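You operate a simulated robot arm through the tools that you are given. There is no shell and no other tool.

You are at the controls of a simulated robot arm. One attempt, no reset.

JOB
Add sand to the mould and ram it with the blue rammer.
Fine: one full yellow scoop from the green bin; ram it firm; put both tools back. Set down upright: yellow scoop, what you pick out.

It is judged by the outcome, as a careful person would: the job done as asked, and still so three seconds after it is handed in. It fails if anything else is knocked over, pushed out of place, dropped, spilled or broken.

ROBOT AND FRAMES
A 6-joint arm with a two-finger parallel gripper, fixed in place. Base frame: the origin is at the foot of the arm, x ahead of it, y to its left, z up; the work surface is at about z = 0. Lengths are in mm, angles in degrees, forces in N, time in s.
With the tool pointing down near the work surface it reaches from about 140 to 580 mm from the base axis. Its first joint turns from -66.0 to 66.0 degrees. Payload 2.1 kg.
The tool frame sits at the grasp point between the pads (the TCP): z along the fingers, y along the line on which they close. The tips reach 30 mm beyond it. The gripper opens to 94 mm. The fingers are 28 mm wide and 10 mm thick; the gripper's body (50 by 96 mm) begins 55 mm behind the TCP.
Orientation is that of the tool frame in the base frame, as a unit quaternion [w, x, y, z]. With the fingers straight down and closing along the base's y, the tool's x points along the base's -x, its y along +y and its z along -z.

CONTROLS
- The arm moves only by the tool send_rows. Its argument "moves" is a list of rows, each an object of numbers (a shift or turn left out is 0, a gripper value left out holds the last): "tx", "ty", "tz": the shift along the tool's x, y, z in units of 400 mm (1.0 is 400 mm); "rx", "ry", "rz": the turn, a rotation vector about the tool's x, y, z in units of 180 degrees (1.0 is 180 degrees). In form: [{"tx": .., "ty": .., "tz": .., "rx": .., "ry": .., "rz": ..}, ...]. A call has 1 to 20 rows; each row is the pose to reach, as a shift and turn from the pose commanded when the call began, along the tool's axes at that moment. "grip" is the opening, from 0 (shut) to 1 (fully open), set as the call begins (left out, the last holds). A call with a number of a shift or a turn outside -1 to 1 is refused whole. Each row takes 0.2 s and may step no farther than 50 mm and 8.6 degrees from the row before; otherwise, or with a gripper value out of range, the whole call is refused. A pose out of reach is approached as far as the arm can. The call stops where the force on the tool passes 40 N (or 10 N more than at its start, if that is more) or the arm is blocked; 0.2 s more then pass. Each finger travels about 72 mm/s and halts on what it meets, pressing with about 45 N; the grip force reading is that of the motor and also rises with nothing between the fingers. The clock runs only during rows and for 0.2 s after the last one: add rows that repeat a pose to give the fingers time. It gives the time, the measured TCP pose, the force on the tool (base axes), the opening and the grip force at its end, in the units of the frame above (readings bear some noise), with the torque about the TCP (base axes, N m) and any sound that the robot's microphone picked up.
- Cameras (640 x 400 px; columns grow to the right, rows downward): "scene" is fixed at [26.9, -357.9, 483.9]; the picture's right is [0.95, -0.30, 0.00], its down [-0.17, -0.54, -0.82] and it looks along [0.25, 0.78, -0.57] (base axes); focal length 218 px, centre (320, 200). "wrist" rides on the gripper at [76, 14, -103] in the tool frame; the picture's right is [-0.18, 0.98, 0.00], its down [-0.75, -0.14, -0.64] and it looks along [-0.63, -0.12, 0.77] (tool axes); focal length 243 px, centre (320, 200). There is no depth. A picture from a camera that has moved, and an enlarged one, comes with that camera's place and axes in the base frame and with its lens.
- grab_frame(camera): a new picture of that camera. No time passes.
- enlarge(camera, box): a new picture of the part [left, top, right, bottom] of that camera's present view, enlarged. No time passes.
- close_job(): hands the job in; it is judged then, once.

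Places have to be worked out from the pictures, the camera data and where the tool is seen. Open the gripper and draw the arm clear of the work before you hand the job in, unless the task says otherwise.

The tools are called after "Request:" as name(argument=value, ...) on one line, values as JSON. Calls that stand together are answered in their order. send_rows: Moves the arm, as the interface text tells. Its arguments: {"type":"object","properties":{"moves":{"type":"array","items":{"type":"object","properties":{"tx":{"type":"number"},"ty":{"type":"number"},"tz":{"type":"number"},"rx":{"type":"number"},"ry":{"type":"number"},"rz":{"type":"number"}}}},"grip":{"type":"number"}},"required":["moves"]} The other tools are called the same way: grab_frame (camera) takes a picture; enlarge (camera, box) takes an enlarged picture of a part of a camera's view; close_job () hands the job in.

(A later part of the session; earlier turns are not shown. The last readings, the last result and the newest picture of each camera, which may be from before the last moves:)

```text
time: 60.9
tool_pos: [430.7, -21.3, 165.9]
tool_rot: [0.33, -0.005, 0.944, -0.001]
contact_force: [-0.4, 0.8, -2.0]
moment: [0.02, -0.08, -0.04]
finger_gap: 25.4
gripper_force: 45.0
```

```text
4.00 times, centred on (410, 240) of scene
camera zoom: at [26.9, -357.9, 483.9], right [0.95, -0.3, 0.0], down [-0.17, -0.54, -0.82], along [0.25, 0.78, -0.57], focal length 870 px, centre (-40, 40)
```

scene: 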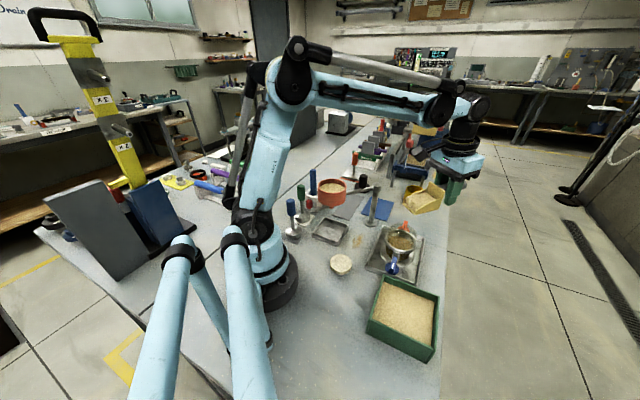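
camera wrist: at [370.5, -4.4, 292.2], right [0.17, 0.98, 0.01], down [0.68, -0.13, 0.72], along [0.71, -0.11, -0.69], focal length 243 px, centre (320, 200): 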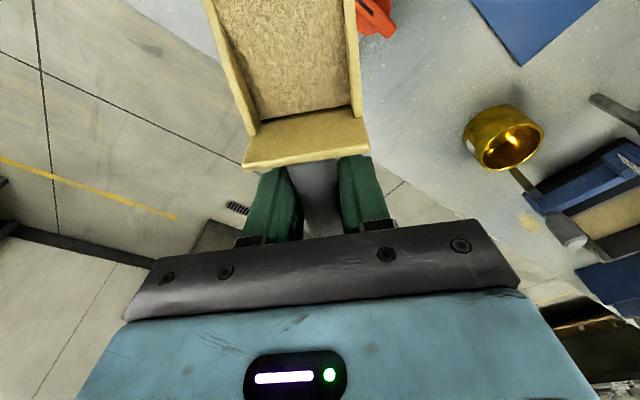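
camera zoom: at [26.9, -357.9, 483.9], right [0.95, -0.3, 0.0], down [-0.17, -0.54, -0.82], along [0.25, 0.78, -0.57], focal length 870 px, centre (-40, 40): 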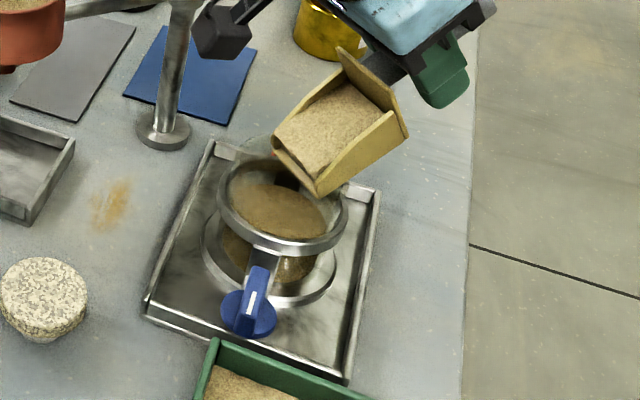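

The nose is right over the mould centre in the scene view. I lower to about 18 mm above the rim and tilt to 48°, holding briefly.

Request:
send_rows(moves=[{"tx": 0.0365, "tz": -0.002, "ry": -0.0444}, {"tx": 0.0513, "tz": -0.0352, "ry": -0.0889}, {"tx": 0.0513, "tz": -0.0352, "ry": -0.0889}])

Request:
enlarge(camera="scene", box=[360, 200, 450, 280])

```text
time: 61.7
tool_pos: [406.0, -22.6, 164.5]
tool_rot: [0.457, -0.005, 0.889, -0.001]
contact_force: [-0.4, -0.4, -1.0]
moment: [0.02, -0.06, 0.01]
finger_gap: 25.6
gripper_force: 44.3
```

```text
5.00 times, centred on (405, 240) of scene
camera zoom: at [26.9, -357.9, 483.9], right [0.95, -0.3, 0.0], down [-0.17, -0.54, -0.82], along [0.25, 0.78, -0.57], focal length 1088 px, centre (-105, 0)
```

zoom: 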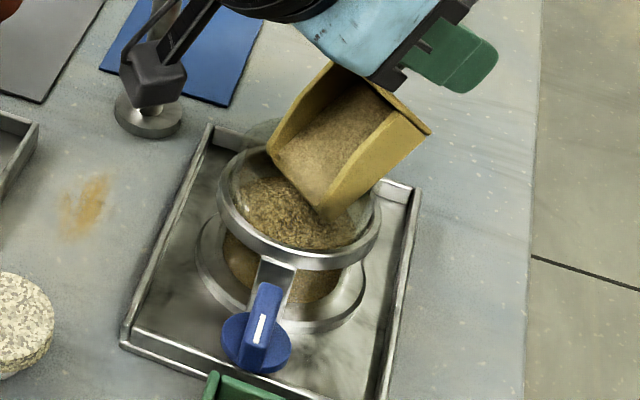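

Sand is flowing into the mould. I continue to tilt with the nose held in place, up to about 72°, with pauses.

Request:
send_rows(moves=[{"tx": 0.01, "ty": 0.002, "tz": -0.0349, "ry": -0.0444}, {"tx": 0.01, "ty": 0.002, "tz": -0.0349, "ry": -0.0444}, {"tx": 0.0246, "ty": 0.003, "tz": -0.0683, "ry": -0.0889}, {"tx": 0.0246, "ty": 0.003, "tz": -0.0683, "ry": -0.0889}, {"tx": 0.044, "ty": 0.003, "tz": -0.099, "ry": -0.1333}, {"tx": 0.044, "ty": 0.003, "tz": -0.099, "ry": -0.1333}, {"tx": 0.044, "ty": 0.003, "tz": -0.099, "ry": -0.1333}])

Request:
enlarge(camera="scene", box=[360, 200, 450, 280])

Request:
grab_frame(camera="wrist")

```text
time: 63.3
tool_pos: [363.1, -22.2, 176.3]
tool_rot: [0.631, -0.007, 0.776, 0.002]
contact_force: [0.4, 0.0, -2.1]
moment: [-0.01, 0.01, 0.01]
finger_gap: 25.5
gripper_force: 44.7
out of reach, approached as far as the arm can: row 5, 6, 7
```

```text
5.00 times, centred on (405, 240) of scene
camera zoom: at [26.9, -357.9, 483.9], right [0.95, -0.3, 0.0], down [-0.17, -0.54, -0.82], along [0.25, 0.78, -0.57], focal length 1088 px, centre (-105, 0)
```

zoom: 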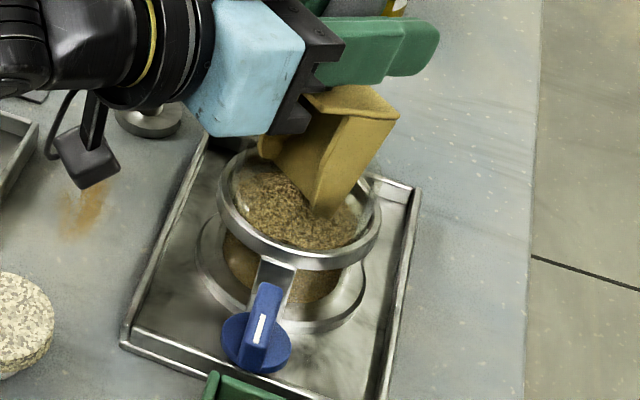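

```text
taken
camera wrist: at [246.8, -8.7, 123.8], right [0.03, 0.98, 0.17], down [-0.47, -0.14, 0.87], along [0.88, -0.11, 0.46], focal length 243 px, centre (320, 200)
```

wrist: 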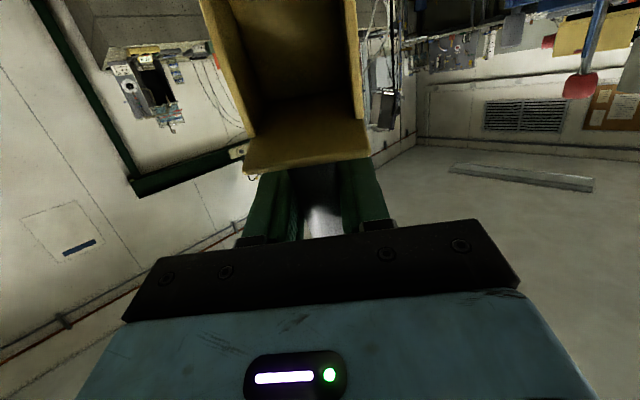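

The scoop looks empty; I check closely for remains in it and for any spilled sand.

Request:
enlarge(camera="wrist", box=[190, 0, 390, 180])

Request:
enlarge(camera="scene", box=[375, 220, 445, 275])

```text
2.22 times, centred on (290, 90) of wrist
camera zoom: at [246.8, -8.7, 123.8], right [0.03, 0.98, 0.17], down [-0.47, -0.14, 0.87], along [0.88, -0.11, 0.46], focal length 539 px, centre (387, 444)
```

zoom: 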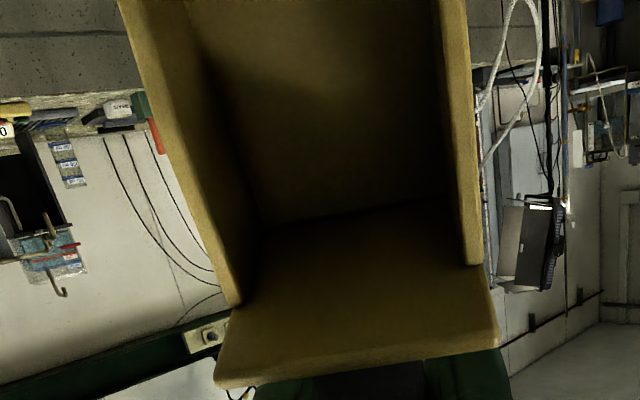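

```text
7.27 times, centred on (410, 248) of scene
camera zoom: at [26.9, -357.9, 483.9], right [0.95, -0.3, 0.0], down [-0.17, -0.54, -0.82], along [0.25, 0.78, -0.57], focal length 1582 px, centre (-334, -146)
```

zoom: 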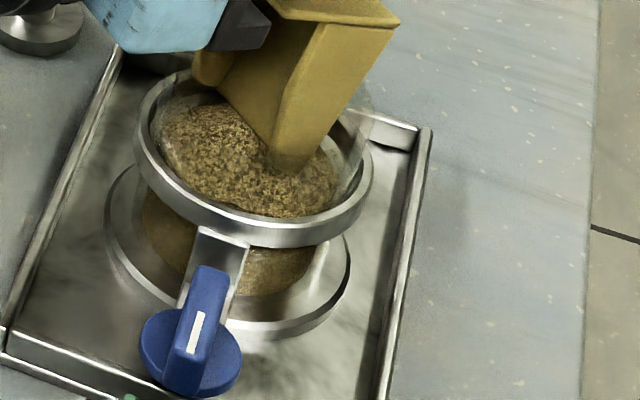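

The scoop is empty, the mould holds loose sand, and nothing spilled. I lift and level the scoop again.

Request:
send_rows(moves=[{"tx": -0.0367, "tz": -0.0076}, {"tx": -0.0734, "tz": -0.0152}, {"tx": -0.0815, "tz": 0.0101, "ry": 0.0443}, {"tx": -0.0896, "tz": 0.0353, "ry": 0.0885}, {"tx": -0.0977, "tz": 0.0606, "ry": 0.1328}, {"tx": -0.1058, "tz": 0.0859, "ry": 0.177}, {"tx": -0.1139, "tz": 0.1111, "ry": 0.2213}, {"tx": -0.122, "tz": 0.1364, "ry": 0.2655}, {"tx": -0.13, "tz": 0.1617, "ry": 0.3098}, {"tx": -0.1381, "tz": 0.1869, "ry": 0.354}, {"tx": -0.1462, "tz": 0.2122, "ry": 0.3983}])

Request:
enlarge(camera="scene", box=[350, 170, 490, 290])

Request:
grab_frame(camera="wrist")

```text
time: 65.7
tool_pos: [457.9, -20.7, 216.5]
tool_rot: [0.056, -0.005, 0.998, -0.004]
contact_force: [0.6, -0.1, -1.2]
moment: [-0.01, -0.09, 0.02]
finger_gap: 25.5
gripper_force: 45.5
```

```text
3.33 times, centred on (420, 230) of scene
camera zoom: at [26.9, -357.9, 483.9], right [0.95, -0.3, 0.0], down [-0.17, -0.54, -0.82], along [0.25, 0.78, -0.57], focal length 725 px, centre (-13, 100)
```

zoom: 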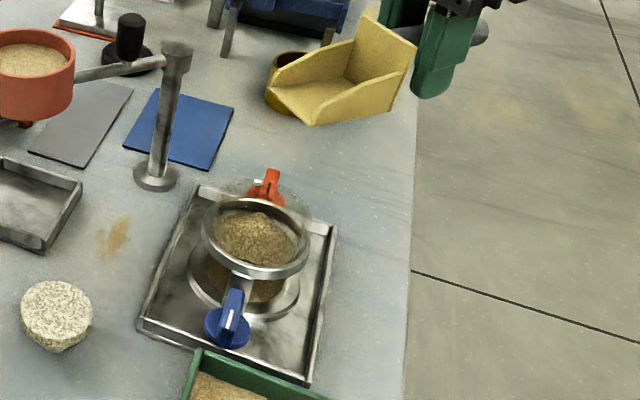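

```text
taken
camera wrist: at [370.5, -5.9, 310.7], right [0.17, 0.98, 0.01], down [0.68, -0.13, 0.72], along [0.71, -0.12, -0.69], focal length 243 px, centre (320, 200)
```

wrist: 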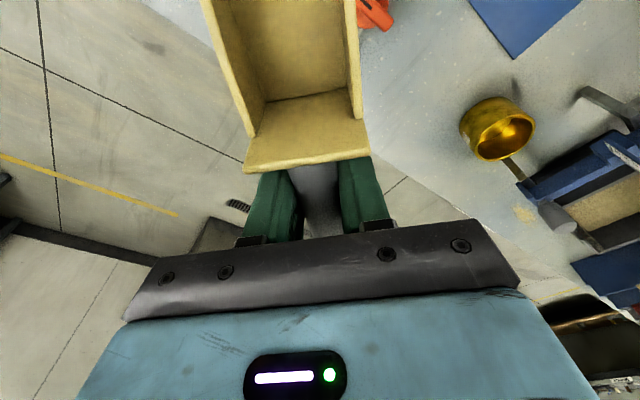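

The sand is heaped in the mould. Now I carry the scoop back high over to its mat, turning it to its original heading.

Request:
send_rows(moves=[{"tx": -0.0077, "tz": -0.0664}, {"tx": -0.0154, "tz": -0.1328}, {"tx": 0.0082, "ty": 0.033, "tz": -0.1356, "rx": 0.0051, "rz": 0.0439}, {"tx": 0.0317, "ty": 0.066, "tz": -0.1383, "rx": 0.0102, "rz": 0.0879}, {"tx": 0.0553, "ty": 0.099, "tz": -0.1411, "rx": 0.0153, "rz": 0.1318}, {"tx": 0.0788, "ty": 0.132, "tz": -0.1439, "rx": 0.0204, "rz": 0.1758}, {"tx": 0.1024, "ty": 0.165, "tz": -0.1466, "rx": 0.0255, "rz": 0.2197}, {"tx": 0.1259, "ty": 0.198, "tz": -0.1494, "rx": 0.0305, "rz": 0.2636}, {"tx": 0.1495, "ty": 0.231, "tz": -0.1522, "rx": 0.0356, "rz": 0.3076}, {"tx": 0.173, "ty": 0.264, "tz": -0.1549, "rx": 0.0407, "rz": 0.3515}, {"tx": 0.1966, "ty": 0.297, "tz": -0.1577, "rx": 0.0458, "rz": 0.3955}, {"tx": 0.2201, "ty": 0.33, "tz": -0.1605, "rx": 0.0509, "rz": 0.4394}, {"tx": 0.2437, "ty": 0.363, "tz": -0.1632, "rx": 0.056, "rz": 0.4833}, {"tx": 0.2672, "ty": 0.396, "tz": -0.166, "rx": 0.0611, "rz": 0.5273}, {"tx": 0.2908, "ty": 0.429, "tz": -0.1687, "rx": 0.0662, "rz": 0.5712}, {"tx": 0.3143, "ty": 0.462, "tz": -0.1715, "rx": 0.0713, "rz": 0.6152}, {"tx": 0.3379, "ty": 0.495, "tz": -0.1743, "rx": 0.0763, "rz": 0.6591}, {"tx": 0.3614, "ty": 0.528, "tz": -0.177, "rx": 0.0814, "rz": 0.703}, {"tx": 0.385, "ty": 0.561, "tz": -0.1798, "rx": 0.0865, "rz": 0.747}])

Request:
grab_frame(camera="wrist")

Request:
enlarge(camera="scene", box=[300, 50, 440, 210])

```text
time: 69.7
tool_pos: [294.6, 202.6, 268.2]
tool_rot: [0.025, 0.922, 0.383, -0.055]
contact_force: [-0.2, 0.0, -2.0]
moment: [-0.05, 0.03, 0.01]
finger_gap: 25.4
gripper_force: 45.2
```

```text
taken
camera wrist: at [365.8, 255.9, 362.5], right [0.57, -0.82, 0.03], down [-0.58, -0.37, 0.73], along [-0.59, -0.43, -0.69], focal length 243 px, centre (320, 200)
```

wrist: 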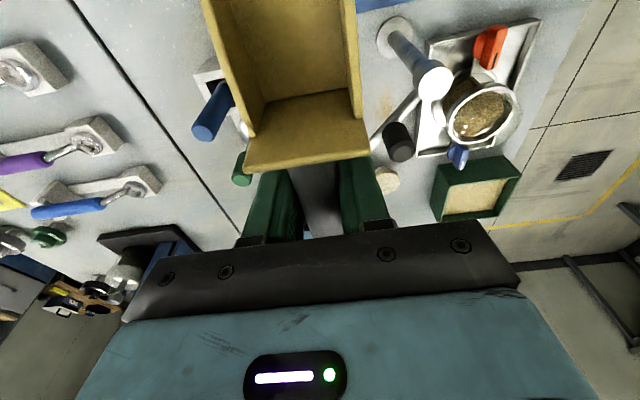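

```text
2.50 times, centred on (370, 130) of scene
camera zoom: at [26.9, -357.9, 483.9], right [0.95, -0.3, 0.0], down [-0.17, -0.54, -0.82], along [0.25, 0.78, -0.57], focal length 544 px, centre (195, 375)
```

zoom: 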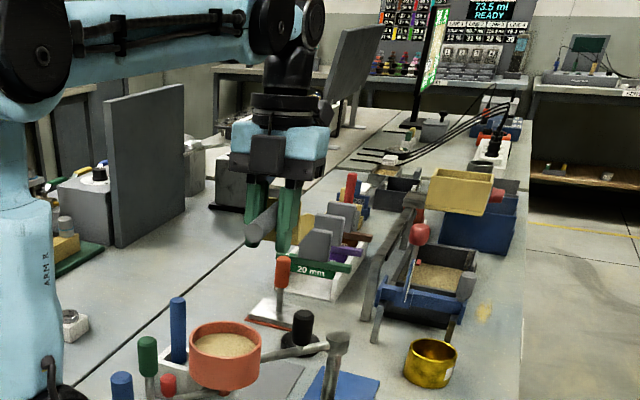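

Heading is restored. I lower straight down to about z=60, then check alignment with the mat.

Request:
send_rows(moves=[{"tx": 0.0105, "tz": 0.087}, {"tx": 0.021, "tz": 0.174}, {"tx": 0.0315, "tz": 0.261}, {"tx": 0.042, "tz": 0.348}, {"tx": 0.0525, "tz": 0.435}, {"tx": 0.0585, "tz": 0.485}, {"tx": 0.0625, "tz": 0.5165}])

Request:
grab_frame(camera="wrist")

Request:
enlarge(camera="scene", box=[320, 155, 410, 225])

```text
time: 71.3
tool_pos: [294.5, 201.9, 60.2]
tool_rot: [0.026, 0.922, 0.383, -0.055]
contact_force: [0.7, -0.9, -1.0]
moment: [-0.03, 0.02, 0.0]
finger_gap: 25.4
gripper_force: 44.8
```

```text
taken
camera wrist: at [366.8, 255.4, 154.4], right [0.57, -0.82, 0.03], down [-0.58, -0.38, 0.73], along [-0.59, -0.43, -0.69], focal length 243 px, centre (320, 200)
```

wrist: 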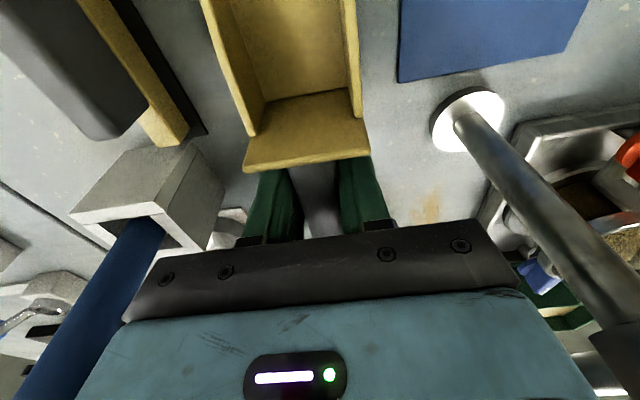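

```text
5.71 times, centred on (365, 190) of scene
camera zoom: at [26.9, -357.9, 483.9], right [0.95, -0.3, 0.0], down [-0.17, -0.54, -0.82], along [0.25, 0.78, -0.57], focal length 1243 px, centre (63, 257)
```

zoom: 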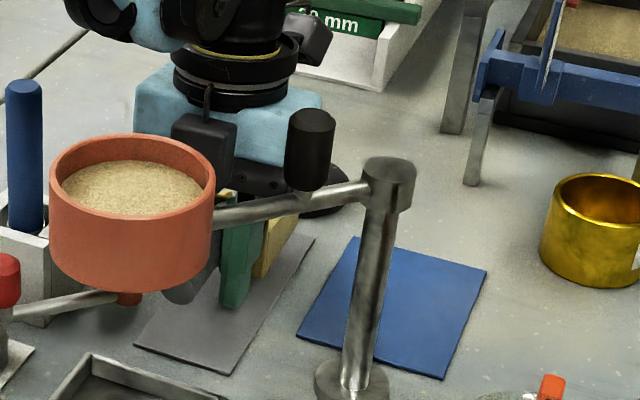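

Alignment over the mat looks right. I lower slowly to contact.

Request:
send_rows(moves=[{"tx": 0.0012, "tz": 0.01}, {"tx": 0.0024, "tz": 0.02}, {"tx": 0.0036, "tz": 0.03}, {"tx": 0.0048, "tz": 0.04}, {"tx": 0.0059, "tz": 0.049}])

Request:
send_rows(moves=[{"tx": 0.0003, "tz": 0.0025}, {"tx": 0.0006, "tz": 0.005}])

Request:
enlarge(camera="scene", box=[330, 175, 390, 220])

```text
time: 72.5
tool_pos: [295.9, 202.3, 40.3]
tool_rot: [0.026, 0.921, 0.384, -0.054]
contact_force: [0.4, -0.1, -2.5]
moment: [0.01, 0.01, 0.02]
finger_gap: 25.3
gripper_force: 45.3
```

```text
time: 73.1
tool_pos: [295.6, 201.1, 38.3]
tool_rot: [0.026, 0.921, 0.384, -0.054]
contact_force: [-0.4, -0.6, -1.7]
moment: [-0.06, 0.04, 0.03]
finger_gap: 25.5
gripper_force: 45.1
```

```text
8.89 times, centred on (360, 198) of scene
camera zoom: at [26.9, -357.9, 483.9], right [0.95, -0.3, 0.0], down [-0.17, -0.54, -0.82], along [0.25, 0.78, -0.57], focal length 1934 px, centre (-36, 222)
```

zoom: 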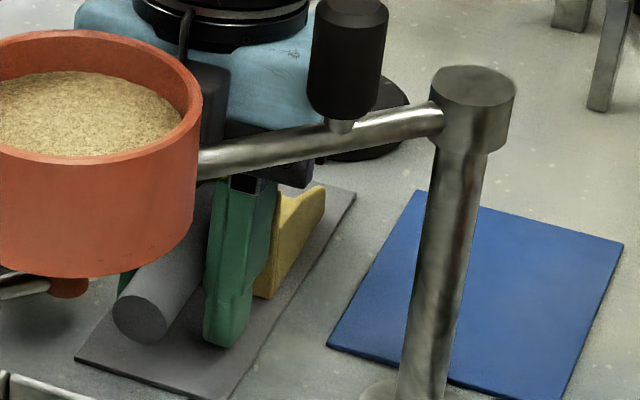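

No contact yet at z=38. I continue in 1 mm steps until I feel the mat.

Request:
send_rows(moves=[{"tx": 0.0003, "tz": 0.0025}, {"tx": 0.0006, "tz": 0.005}])

Request:
send_rows(moves=[{"tx": 0.0003, "tz": 0.0025}, {"tx": 0.0003, "tz": 0.0025}])

```text
time: 73.7
tool_pos: [295.5, 202.2, 36.9]
tool_rot: [0.026, 0.921, 0.384, -0.055]
contact_force: [-0.3, -3.3, 17.7]
moment: [0.65, -0.07, 0.02]
finger_gap: 25.2
gripper_force: 45.3
```

```text
time: 74.3
tool_pos: [294.6, 201.5, 36.0]
tool_rot: [0.026, 0.921, 0.384, -0.055]
contact_force: [-1.0, -6.7, 38.9]
moment: [0.76, -0.82, -0.1]
finger_gap: 25.2
gripper_force: 44.8
```

The scoop is seated on its mat. I ease off 1.5 mm and open the fingers.

Request:
send_rows(moves=[{"tx": -0.0004, "tz": -0.0035}])

Request:
send_rows(moves=[{"tz": 0}, {"tz": 0}, {"tz": 0}], grip=0.64)

Request:
send_rows(moves=[{"tx": -0.003, "tz": -0.025}, {"tx": -0.009, "tz": -0.075}, {"tx": -0.021, "tz": -0.174}, {"tx": -0.033, "tz": -0.273}, {"tx": -0.045, "tz": -0.372}, {"tx": -0.057, "tz": -0.471}, {"tx": -0.069, "tz": -0.57}])

Request:
grab_frame(camera="wrist")

Request:
enlarge(camera="scene", box=[320, 175, 400, 225])

Request:
enlarge(camera="wrist", box=[220, 0, 420, 125])

```text
time: 74.7
tool_pos: [294.9, 203.3, 35.4]
tool_rot: [0.024, 0.921, 0.385, -0.054]
contact_force: [0.6, 0.4, -0.9]
moment: [-0.05, 0.05, 0.0]
finger_gap: 25.4
gripper_force: 45.3
```

```text
time: 75.5
tool_pos: [296.1, 201.0, 36.9]
tool_rot: [0.026, 0.921, 0.384, -0.055]
contact_force: [-0.1, 0.4, -0.7]
moment: [0.0, 0.01, 0.0]
finger_gap: 60.4
gripper_force: 0.0
```

```text
time: 77.1
tool_pos: [296.1, 201.9, 267.2]
tool_rot: [0.026, 0.922, 0.383, -0.055]
contact_force: [-0.3, 0.8, 0.1]
moment: [-0.03, 0.02, -0.01]
finger_gap: 60.5
gripper_force: 0.1
```

```text
taken
camera wrist: at [365.8, 255.9, 360.8], right [0.57, -0.82, 0.03], down [-0.58, -0.38, 0.73], along [-0.59, -0.43, -0.69], focal length 243 px, centre (320, 200)
```

wrist: 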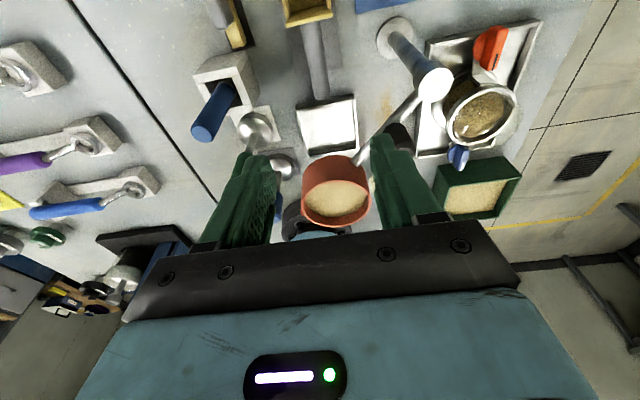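

```text
8.00 times, centred on (360, 200) of scene
camera zoom: at [26.9, -357.9, 483.9], right [0.95, -0.3, 0.0], down [-0.17, -0.54, -0.82], along [0.25, 0.78, -0.57], focal length 1741 px, centre (0, 200)
```

zoom: 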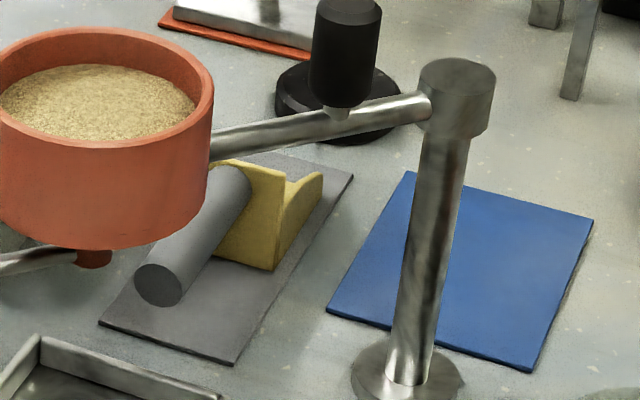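

```text
3.20 times, centred on (320, 62) of wrist
camera zoom: at [365.8, 255.9, 360.8], right [0.57, -0.82, 0.03], down [-0.58, -0.38, 0.73], along [-0.59, -0.43, -0.69], focal length 776 px, centre (320, 640)
```

zoom: 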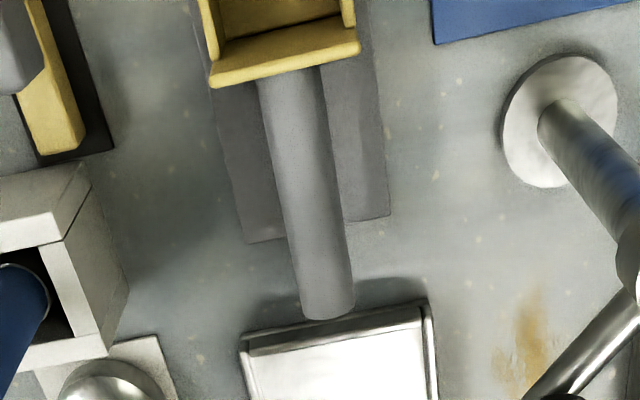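

The scoop is back on its mat exactly as before. Next the blue rammer at about (100, 143): first I straighten the tool.

Request:
send_rows(moves=[{"tx": -0.0045, "tz": -0.037, "ry": 0.019}, {"tx": -0.009, "tz": -0.0745, "ry": 0.0383}], grip=0.6)

```text
time: 77.7
tool_pos: [294.3, 202.2, 297.1]
tool_rot: [0.002, 0.923, 0.385, 0.002]
contact_force: [0.1, 1.6, 0.1]
moment: [0.0, 0.0, 0.02]
finger_gap: 56.3
gripper_force: 0.0
```

Now I move above the rammer, turning the tool slightly, and look down at it.

Request:
send_rows(moves=[{"tx": -0.0745, "ty": -0.0402, "rz": -0.0118}, {"tx": -0.1489, "ty": -0.0804, "rz": -0.0235}, {"tx": -0.2234, "ty": -0.1206, "rz": -0.0353}, {"tx": -0.2978, "ty": -0.1608, "rz": -0.0471}, {"tx": -0.3723, "ty": -0.201, "tz": 0.035, "rz": -0.0588}, {"tx": -0.4467, "ty": -0.2412, "tz": 0.075, "rz": -0.0706}])

Request:
grab_frame(camera="wrist")

Request:
grab_frame(camera="scene")

```text
time: 79.1
tool_pos: [110.7, 131.9, 264.2]
tool_rot: [0.002, 0.874, 0.486, 0.002]
contact_force: [0.2, -0.3, -0.4]
moment: [0.02, 0.03, 0.0]
finger_gap: 56.4
gripper_force: 0.0
out of reach, approached as far as the arm can: row 6
```

```text
taken
camera wrist: at [162.3, 191.0, 370.0], right [0.74, -0.68, 0.0], down [-0.52, -0.56, 0.64], along [-0.43, -0.47, -0.77], focal length 243 px, centre (320, 200)
```

wrist: 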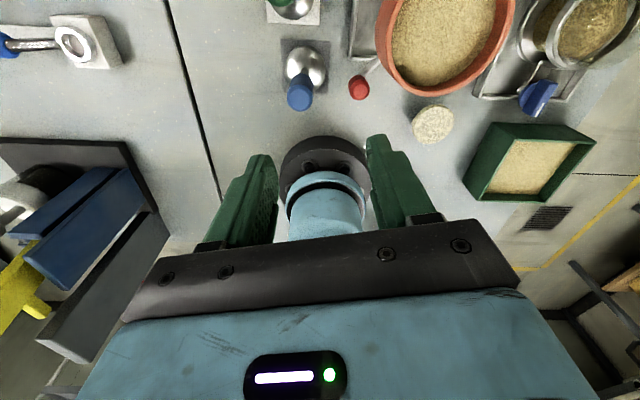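

```text
taken
```

scene: 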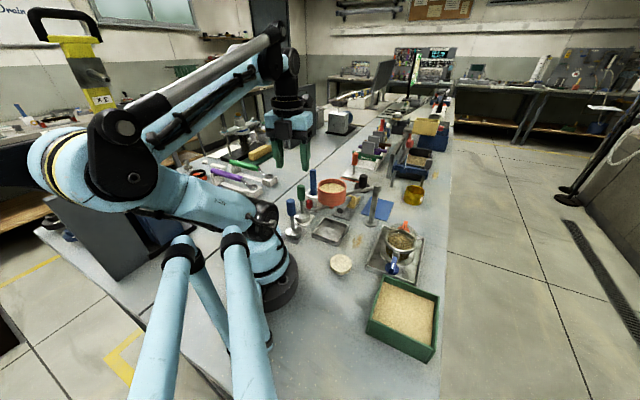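

The reach limit cut in slightly. I enlarge this view to locate the rammer precisely.

Request:
enlarge(camera="wrist", box=[240, 0, 400, 130])

Request:
enlarge(camera="scene", box=[270, 170, 350, 250])

```text
3.08 times, centred on (320, 65) of wrist
camera zoom: at [162.3, 191.0, 370.0], right [0.74, -0.68, 0.0], down [-0.52, -0.56, 0.64], along [-0.43, -0.47, -0.77], focal length 746 px, centre (320, 615)
```

zoom: 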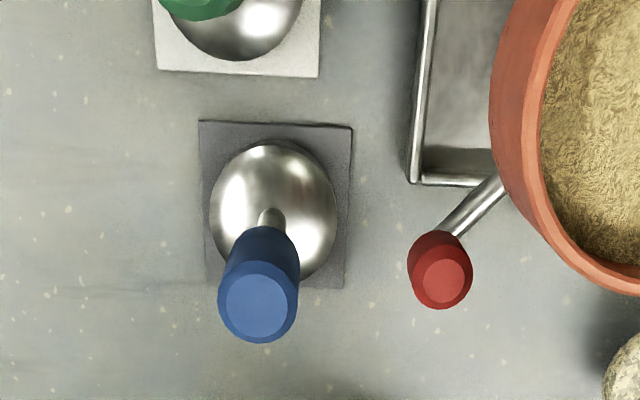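

```text
5.00 times, centred on (310, 210) of scene
camera zoom: at [26.9, -357.8, 483.9], right [0.95, -0.3, 0.0], down [-0.17, -0.54, -0.82], along [0.25, 0.78, -0.57], focal length 1088 px, centre (370, 150)
```

zoom: 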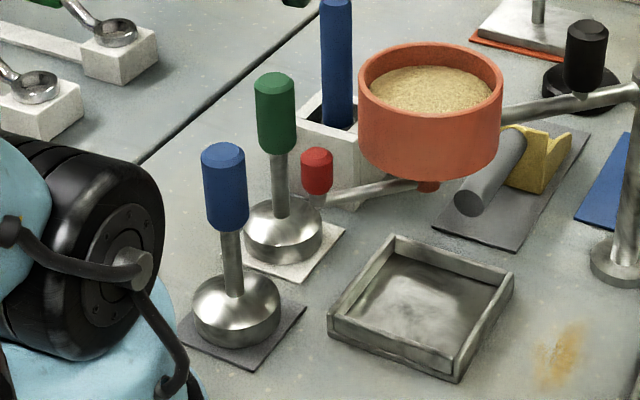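

Rammer measured at (100, 151), handle about 25 mm, z 78–127; the red knob is at (145, 117). I turn the tool so the fingers close perpendicular to the knob direction and hover above the rammer.

Request:
send_rows(moves=[{"rz": -0.0427}, {"tx": 0.003, "ty": -0.005, "rz": -0.0853}, {"tx": 0.006, "ty": -0.01, "rz": -0.128}, {"tx": 0.009, "ty": -0.016, "rz": -0.1707}, {"tx": 0.012, "ty": -0.022, "rz": -0.2134}, {"tx": 0.015, "ty": -0.028, "rz": -0.256}, {"tx": 0.018, "ty": -0.033, "rz": -0.2987}, {"tx": 0.021, "ty": -0.038, "rz": -0.3414}, {"tx": 0.024, "ty": -0.043, "tz": 0.02, "rz": -0.384}, {"tx": 0.0264, "ty": -0.048, "tz": 0.045, "rz": -0.4267}, {"tx": 0.0264, "ty": -0.048, "tz": 0.0725, "rz": -0.4694}])

Request:
grab_frame(camera="wrist")

Request:
grab_frame(camera="scene")

```text
time: 81.5
tool_pos: [101.2, 155.0, 235.7]
tool_rot: [0.002, 0.321, 0.947, -0.001]
contact_force: [0.0, 0.3, 0.2]
moment: [-0.01, -0.01, 0.02]
finger_gap: 56.5
gripper_force: 0.0
```

```text
taken
camera wrist: at [47.9, 212.7, 339.6], right [0.74, 0.67, 0.0], down [0.51, -0.57, 0.65], along [0.43, -0.48, -0.76], focal length 243 px, centre (320, 200)
```

wrist: 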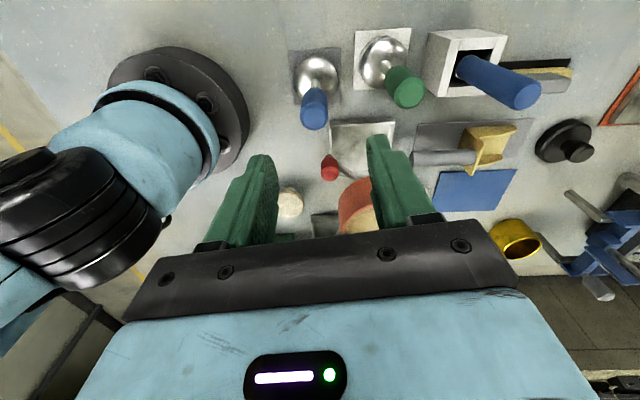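

```text
taken
```

scene: 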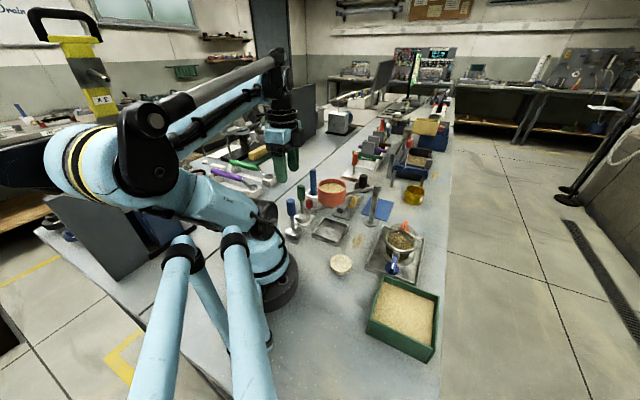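

Reachable. I enlarge to verify the handle's alignment under the gripper.

Request:
enlarge(camera="wrist", box=[250, 30, 410, 190])

```text
2.50 times, centred on (330, 110) of wrist
camera zoom: at [47.9, 212.7, 339.6], right [0.74, 0.67, 0.0], down [0.51, -0.57, 0.65], along [0.43, -0.48, -0.76], focal length 606 px, centre (295, 425)
```

zoom: 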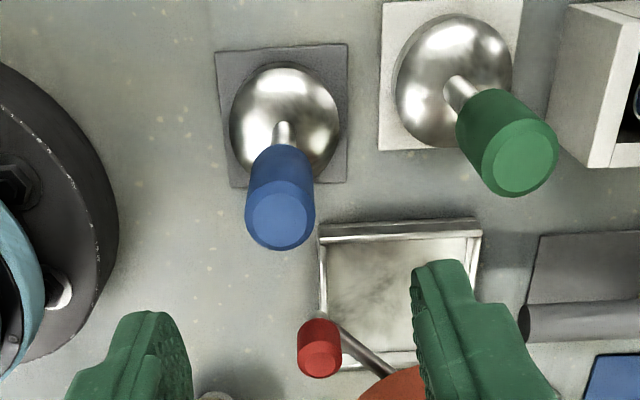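

Rammer axis is at (99, 150). I correct by a few millimetres and lower around the handle to z≈104.

Request:
send_rows(moves=[{"tx": -0.006, "ty": -0.012, "tz": 0.06}, {"tx": -0.006, "ty": -0.012, "tz": 0.12}, {"tx": -0.006, "ty": -0.012, "tz": 0.18}, {"tx": -0.006, "ty": -0.012, "tz": 0.23}], grip=0.56)

Request:
grab_frame(camera="wrist")

Request:
enlarge(camera="scene", box=[250, 140, 350, 250])

```text
time: 82.5
tool_pos: [99.7, 147.7, 144.6]
tool_rot: [0.001, 0.322, 0.947, -0.001]
contact_force: [-0.3, -0.8, 0.3]
moment: [0.03, -0.01, -0.04]
finger_gap: 52.5
gripper_force: 0.0
```

```text
taken
camera wrist: at [47.5, 206.3, 248.8], right [0.74, 0.67, 0.0], down [0.51, -0.57, 0.65], along [0.43, -0.48, -0.76], focal length 243 px, centre (320, 200)
```

wrist: 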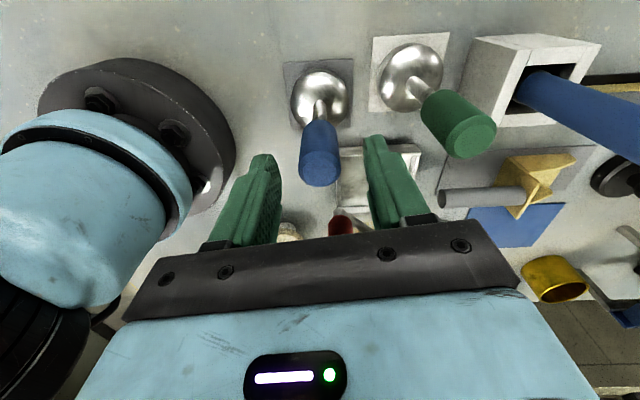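

```text
3.64 times, centred on (300, 195) of scene
camera zoom: at [26.9, -357.9, 483.9], right [0.95, -0.3, 0.0], down [-0.17, -0.54, -0.82], along [0.25, 0.78, -0.57], focal length 791 px, centre (393, 218)
```

zoom: 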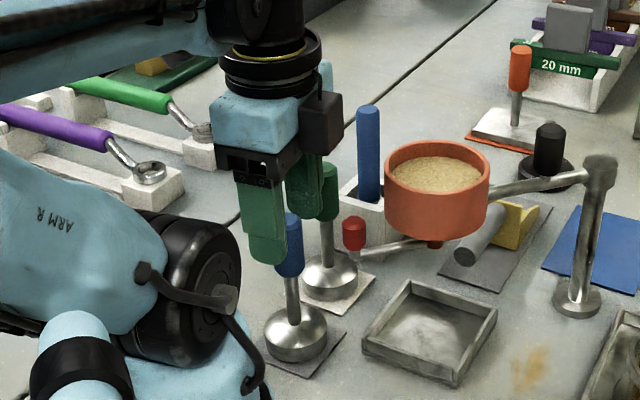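

The handle is centred. I lower the last 40 mm and close.

Request:
send_rows(moves=[{"tz": 0.03}, {"tz": 0.06}, {"tz": 0.085}, {"tz": 0.1}])

Request:
send_rows(moves=[{"tz": 0}, {"tz": 0}, {"tz": 0}, {"tz": 0}], grip=0)

Request:
send_rows(moves=[{"tz": -0.01}, {"tz": -0.025}, {"tz": -0.05}])

Request:
enlarge(camera="scene", box=[250, 150, 350, 250])

Request:
grab_frame(camera="wrist")

```text
time: 83.5
tool_pos: [100.9, 148.9, 105.8]
tool_rot: [0.002, 0.322, 0.947, -0.001]
contact_force: [-0.1, 0.8, -0.9]
moment: [-0.02, -0.01, -0.02]
finger_gap: 52.6
gripper_force: 0.1
```

```text
time: 84.5
tool_pos: [99.4, 148.4, 105.7]
tool_rot: [0.003, 0.321, 0.947, -0.001]
contact_force: [-1.1, -0.5, 0.0]
moment: [-0.14, 0.1, -0.01]
finger_gap: 23.9
gripper_force: 44.9
```

```text
time: 85.3
tool_pos: [100.4, 147.8, 125.0]
tool_rot: [0.003, 0.321, 0.947, 0.0]
contact_force: [-0.4, 0.7, -4.2]
moment: [-0.07, 0.02, -0.03]
finger_gap: 24.1
gripper_force: 45.0
```

```text
4.00 times, centred on (300, 200) of scene
camera zoom: at [26.9, -357.9, 483.9], right [0.95, -0.3, 0.0], down [-0.17, -0.54, -0.82], along [0.25, 0.78, -0.57], focal length 870 px, centre (400, 200)
```

zoom: 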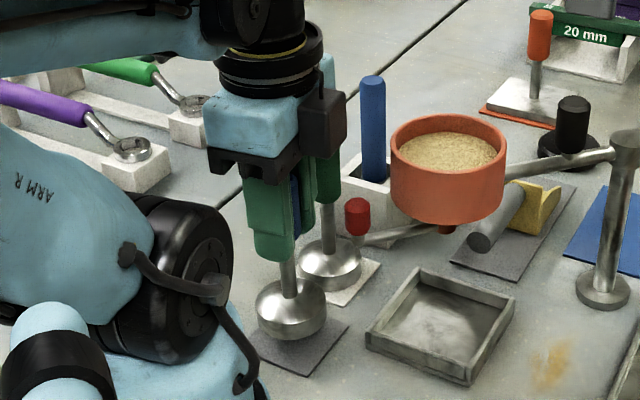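

```text
taken
camera wrist: at [47.2, 206.3, 228.7], right [0.74, 0.67, 0.0], down [0.51, -0.57, 0.65], along [0.43, -0.48, -0.76], focal length 243 px, centre (320, 200)
```

wrist: 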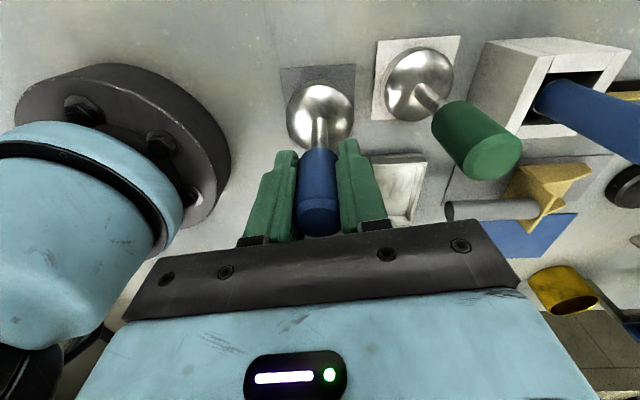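

The rammer is held (about 0.4 kg) with its foot ~104 mm below the TCP. I lift it gently high above the hopper.

Request:
send_rows(moves=[{"tz": -0.04}, {"tz": -0.1}, {"tz": -0.16}, {"tz": -0.22}, {"tz": -0.28}, {"tz": -0.34}, {"tz": -0.39}, {"tz": -0.43}, {"tz": -0.45}])

Request:
enlarge(camera="scene", box=[240, 80, 360, 240])

```text
time: 87.3
tool_pos: [99.5, 149.2, 305.2]
tool_rot: [0.003, 0.322, 0.947, -0.001]
contact_force: [0.0, -0.9, -3.7]
moment: [-0.07, 0.02, 0.01]
finger_gap: 24.1
gripper_force: 45.1
```

```text
2.50 times, centred on (300, 160) of scene
camera zoom: at [26.9, -357.9, 483.9], right [0.95, -0.3, 0.0], down [-0.17, -0.54, -0.82], along [0.25, 0.78, -0.57], focal length 544 px, centre (370, 300)
```

zoom: 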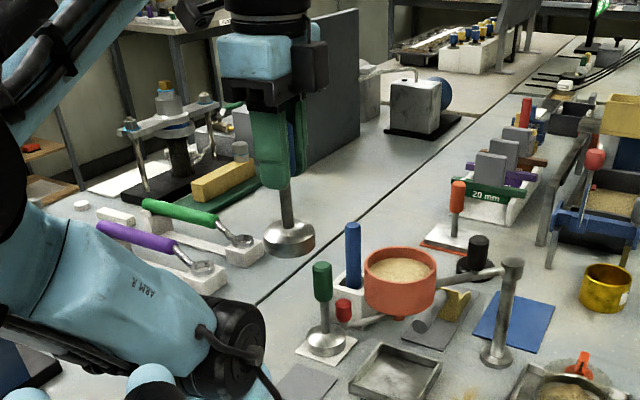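

Held firmly. I carry it around the hopper to above the mould.

Request:
send_rows(moves=[{"tx": -0.0826, "ty": -0.0146}, {"tx": -0.1652, "ty": -0.0292}, {"tx": -0.2478, "ty": -0.0437}, {"tx": -0.3304, "ty": -0.0583}, {"tx": -0.4053, "ty": -0.038}, {"tx": -0.4802, "ty": -0.0178}, {"tx": -0.5552, "ty": 0.0024}, {"tx": -0.6301, "ty": 0.0227}, {"tx": -0.7051, "ty": 0.043}, {"tx": -0.78, "ty": 0.0632}, {"tx": -0.78, "ty": 0.0632, "tz": 0.08}, {"tx": -0.78, "ty": 0.0632, "tz": 0.16}])

Request:
grab_frame(camera="wrist")

Request:
enlarge(camera="scene", box=[340, 150, 480, 290])

```text
time: 89.9
tool_pos: [363.0, -21.8, 242.5]
tool_rot: [0.002, 0.322, 0.947, -0.001]
contact_force: [0.5, -0.2, -3.6]
moment: [0.03, -0.02, 0.0]
finger_gap: 24.6
gripper_force: 44.9
```

```text
taken
camera wrist: at [309.5, 36.9, 345.8], right [0.74, 0.67, 0.0], down [0.51, -0.57, 0.65], along [0.43, -0.48, -0.76], focal length 243 px, centre (320, 200)
```

wrist: 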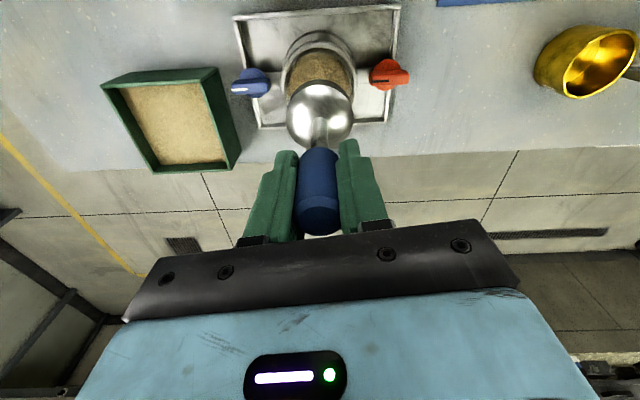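

```text
2.86 times, centred on (410, 220) of scene
camera zoom: at [26.9, -357.9, 483.9], right [0.95, -0.3, 0.0], down [-0.17, -0.54, -0.82], along [0.25, 0.78, -0.57], focal length 622 px, centre (63, 143)
```

zoom: 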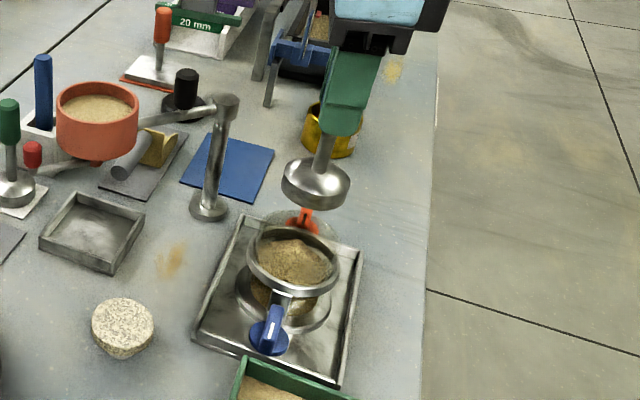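

The foot (~60 mm) must fit inside the ~72 mm ring, so centring matters. I zoom in on both views to compare.

Request:
enlarge(camera="wrist", box=[230, 0, 410, 160])

Request:
enlarge(camera="scene", box=[370, 180, 440, 260])

```text
2.50 times, centred on (320, 80) of wrist
camera zoom: at [309.5, 36.9, 345.8], right [0.74, 0.67, 0.0], down [0.51, -0.57, 0.65], along [0.43, -0.48, -0.76], focal length 606 px, centre (320, 500)
```

zoom: 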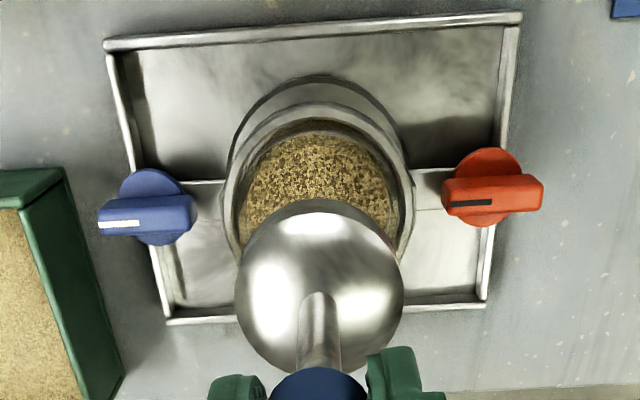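

```text
5.00 times, centred on (405, 220) of scene
camera zoom: at [26.9, -357.9, 483.9], right [0.95, -0.3, 0.0], down [-0.17, -0.54, -0.82], along [0.25, 0.78, -0.57], focal length 1088 px, centre (-105, 100)
```

zoom: 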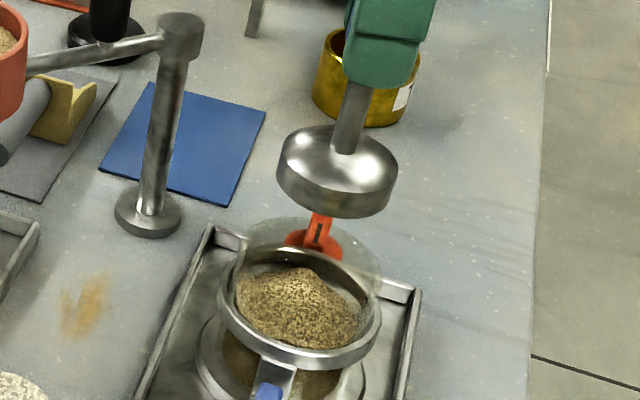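

The foot projects right over the ring in both views (mould centre about (362.5, -22.5)); a faint clear tube seems to rise above the metal ring to z≈88. I lower to just above that and compare again.

Request:
send_rows(moves=[{"tz": 0.04}, {"tz": 0.08}, {"tz": 0.1}])

Request:
enlarge(camera="wrist", box=[230, 0, 410, 160])

Request:
enlarge(camera="scene", box=[375, 205, 435, 265])

```text
time: 90.7
tool_pos: [363.3, -23.2, 201.7]
tool_rot: [0.003, 0.321, 0.947, 0.0]
contact_force: [-0.3, -0.5, -3.7]
moment: [-0.02, -0.02, 0.05]
finger_gap: 24.1
gripper_force: 45.0
```

```text
2.50 times, centred on (320, 80) of wrist
camera zoom: at [310.1, 36.7, 305.6], right [0.74, 0.67, 0.0], down [0.51, -0.57, 0.65], along [0.43, -0.48, -0.76], focal length 606 px, centre (320, 500)
```

zoom: 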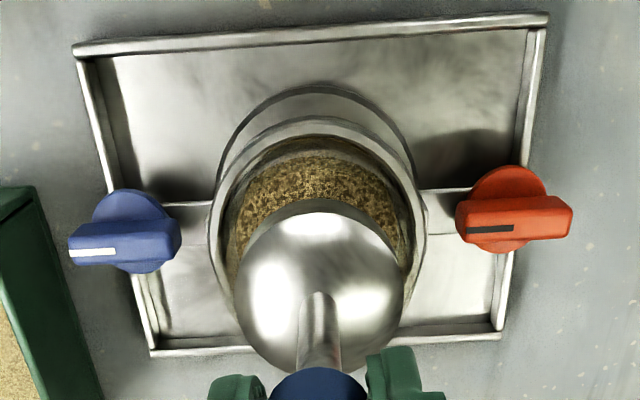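

```text
6.67 times, centred on (405, 235) of scene
camera zoom: at [26.9, -357.9, 483.9], right [0.95, -0.3, 0.0], down [-0.17, -0.54, -0.82], along [0.25, 0.78, -0.57], focal length 1451 px, centre (-247, -33)
```

zoom: 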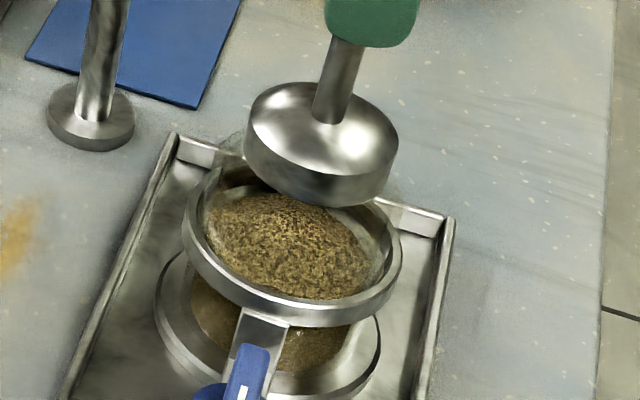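

Foot and ring are concentric within about 2 mm in both views. I lower slowly in 3 mm steps into the mould until contact.

Request:
send_rows(moves=[{"tz": 0.0075}, {"tz": 0.015}, {"tz": 0.0225}, {"tz": 0.03}, {"tz": 0.0375}, {"tz": 0.045}, {"tz": 0.0525}, {"tz": 0.06}, {"tz": 0.0675}, {"tz": 0.075}, {"tz": 0.0825}, {"tz": 0.09}])

Request:
enlarge(camera="scene", box=[375, 205, 435, 265])

Request:
enlarge(camera="wrist", box=[230, 0, 410, 160])

```text
time: 93.3
tool_pos: [363.2, -21.2, 165.7]
tool_rot: [0.003, 0.322, 0.947, -0.001]
contact_force: [-0.4, 0.0, -3.8]
moment: [0.02, 0.02, 0.0]
finger_gap: 24.0
gripper_force: 44.6
```

```text
6.67 times, centred on (405, 235) of scene
camera zoom: at [26.9, -357.9, 483.9], right [0.95, -0.3, 0.0], down [-0.17, -0.54, -0.82], along [0.25, 0.78, -0.57], focal length 1451 px, centre (-247, -33)
```

zoom: 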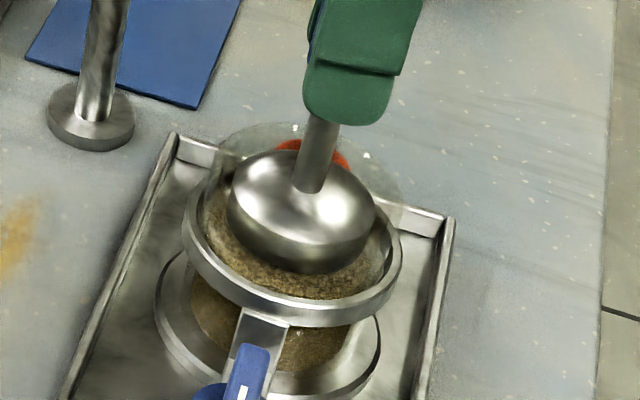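

```text
2.50 times, centred on (320, 80) of wrist
camera zoom: at [310.2, 36.8, 269.7], right [0.74, 0.67, 0.0], down [0.51, -0.57, 0.65], along [0.43, -0.48, -0.76], focal length 606 px, centre (320, 500)
```

zoom: 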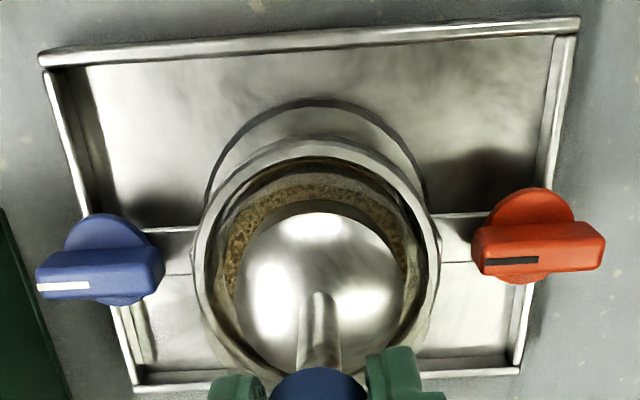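

The foot is inside the clear tube and concentric. I continue down in 2 mm steps until it meets the sand.

Request:
send_rows(moves=[{"tz": 0.005}, {"tz": 0.01}, {"tz": 0.015}, {"tz": 0.02}, {"tz": 0.025}, {"tz": 0.03}, {"tz": 0.035}, {"tz": 0.04}])

Request:
enlarge(camera="scene", box=[375, 205, 435, 265])

```text
time: 94.3
tool_pos: [362.8, -21.8, 159.4]
tool_rot: [0.003, 0.321, 0.947, 0.0]
contact_force: [-0.2, 1.0, 4.3]
moment: [-0.01, -0.06, 0.02]
finger_gap: 24.0
gripper_force: 44.8
stopped in row 4: the force on the tool passed its limit at 42 N (the readings are from after the stop); the commanded pose is now the measured one
```

```text
6.67 times, centred on (405, 235) of scene
camera zoom: at [26.9, -357.9, 483.9], right [0.95, -0.3, 0.0], down [-0.17, -0.54, -0.82], along [0.25, 0.78, -0.57], focal length 1451 px, centre (-247, -33)
```

zoom: 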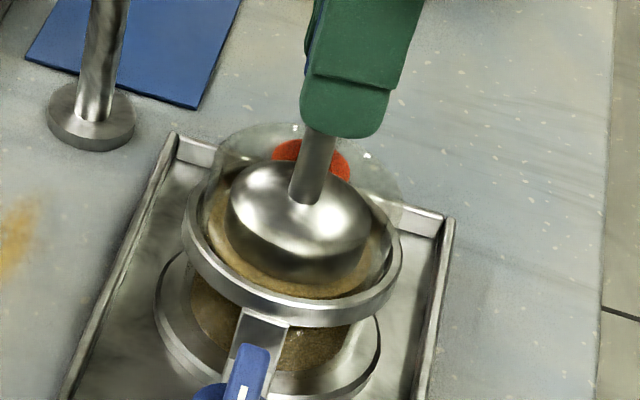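

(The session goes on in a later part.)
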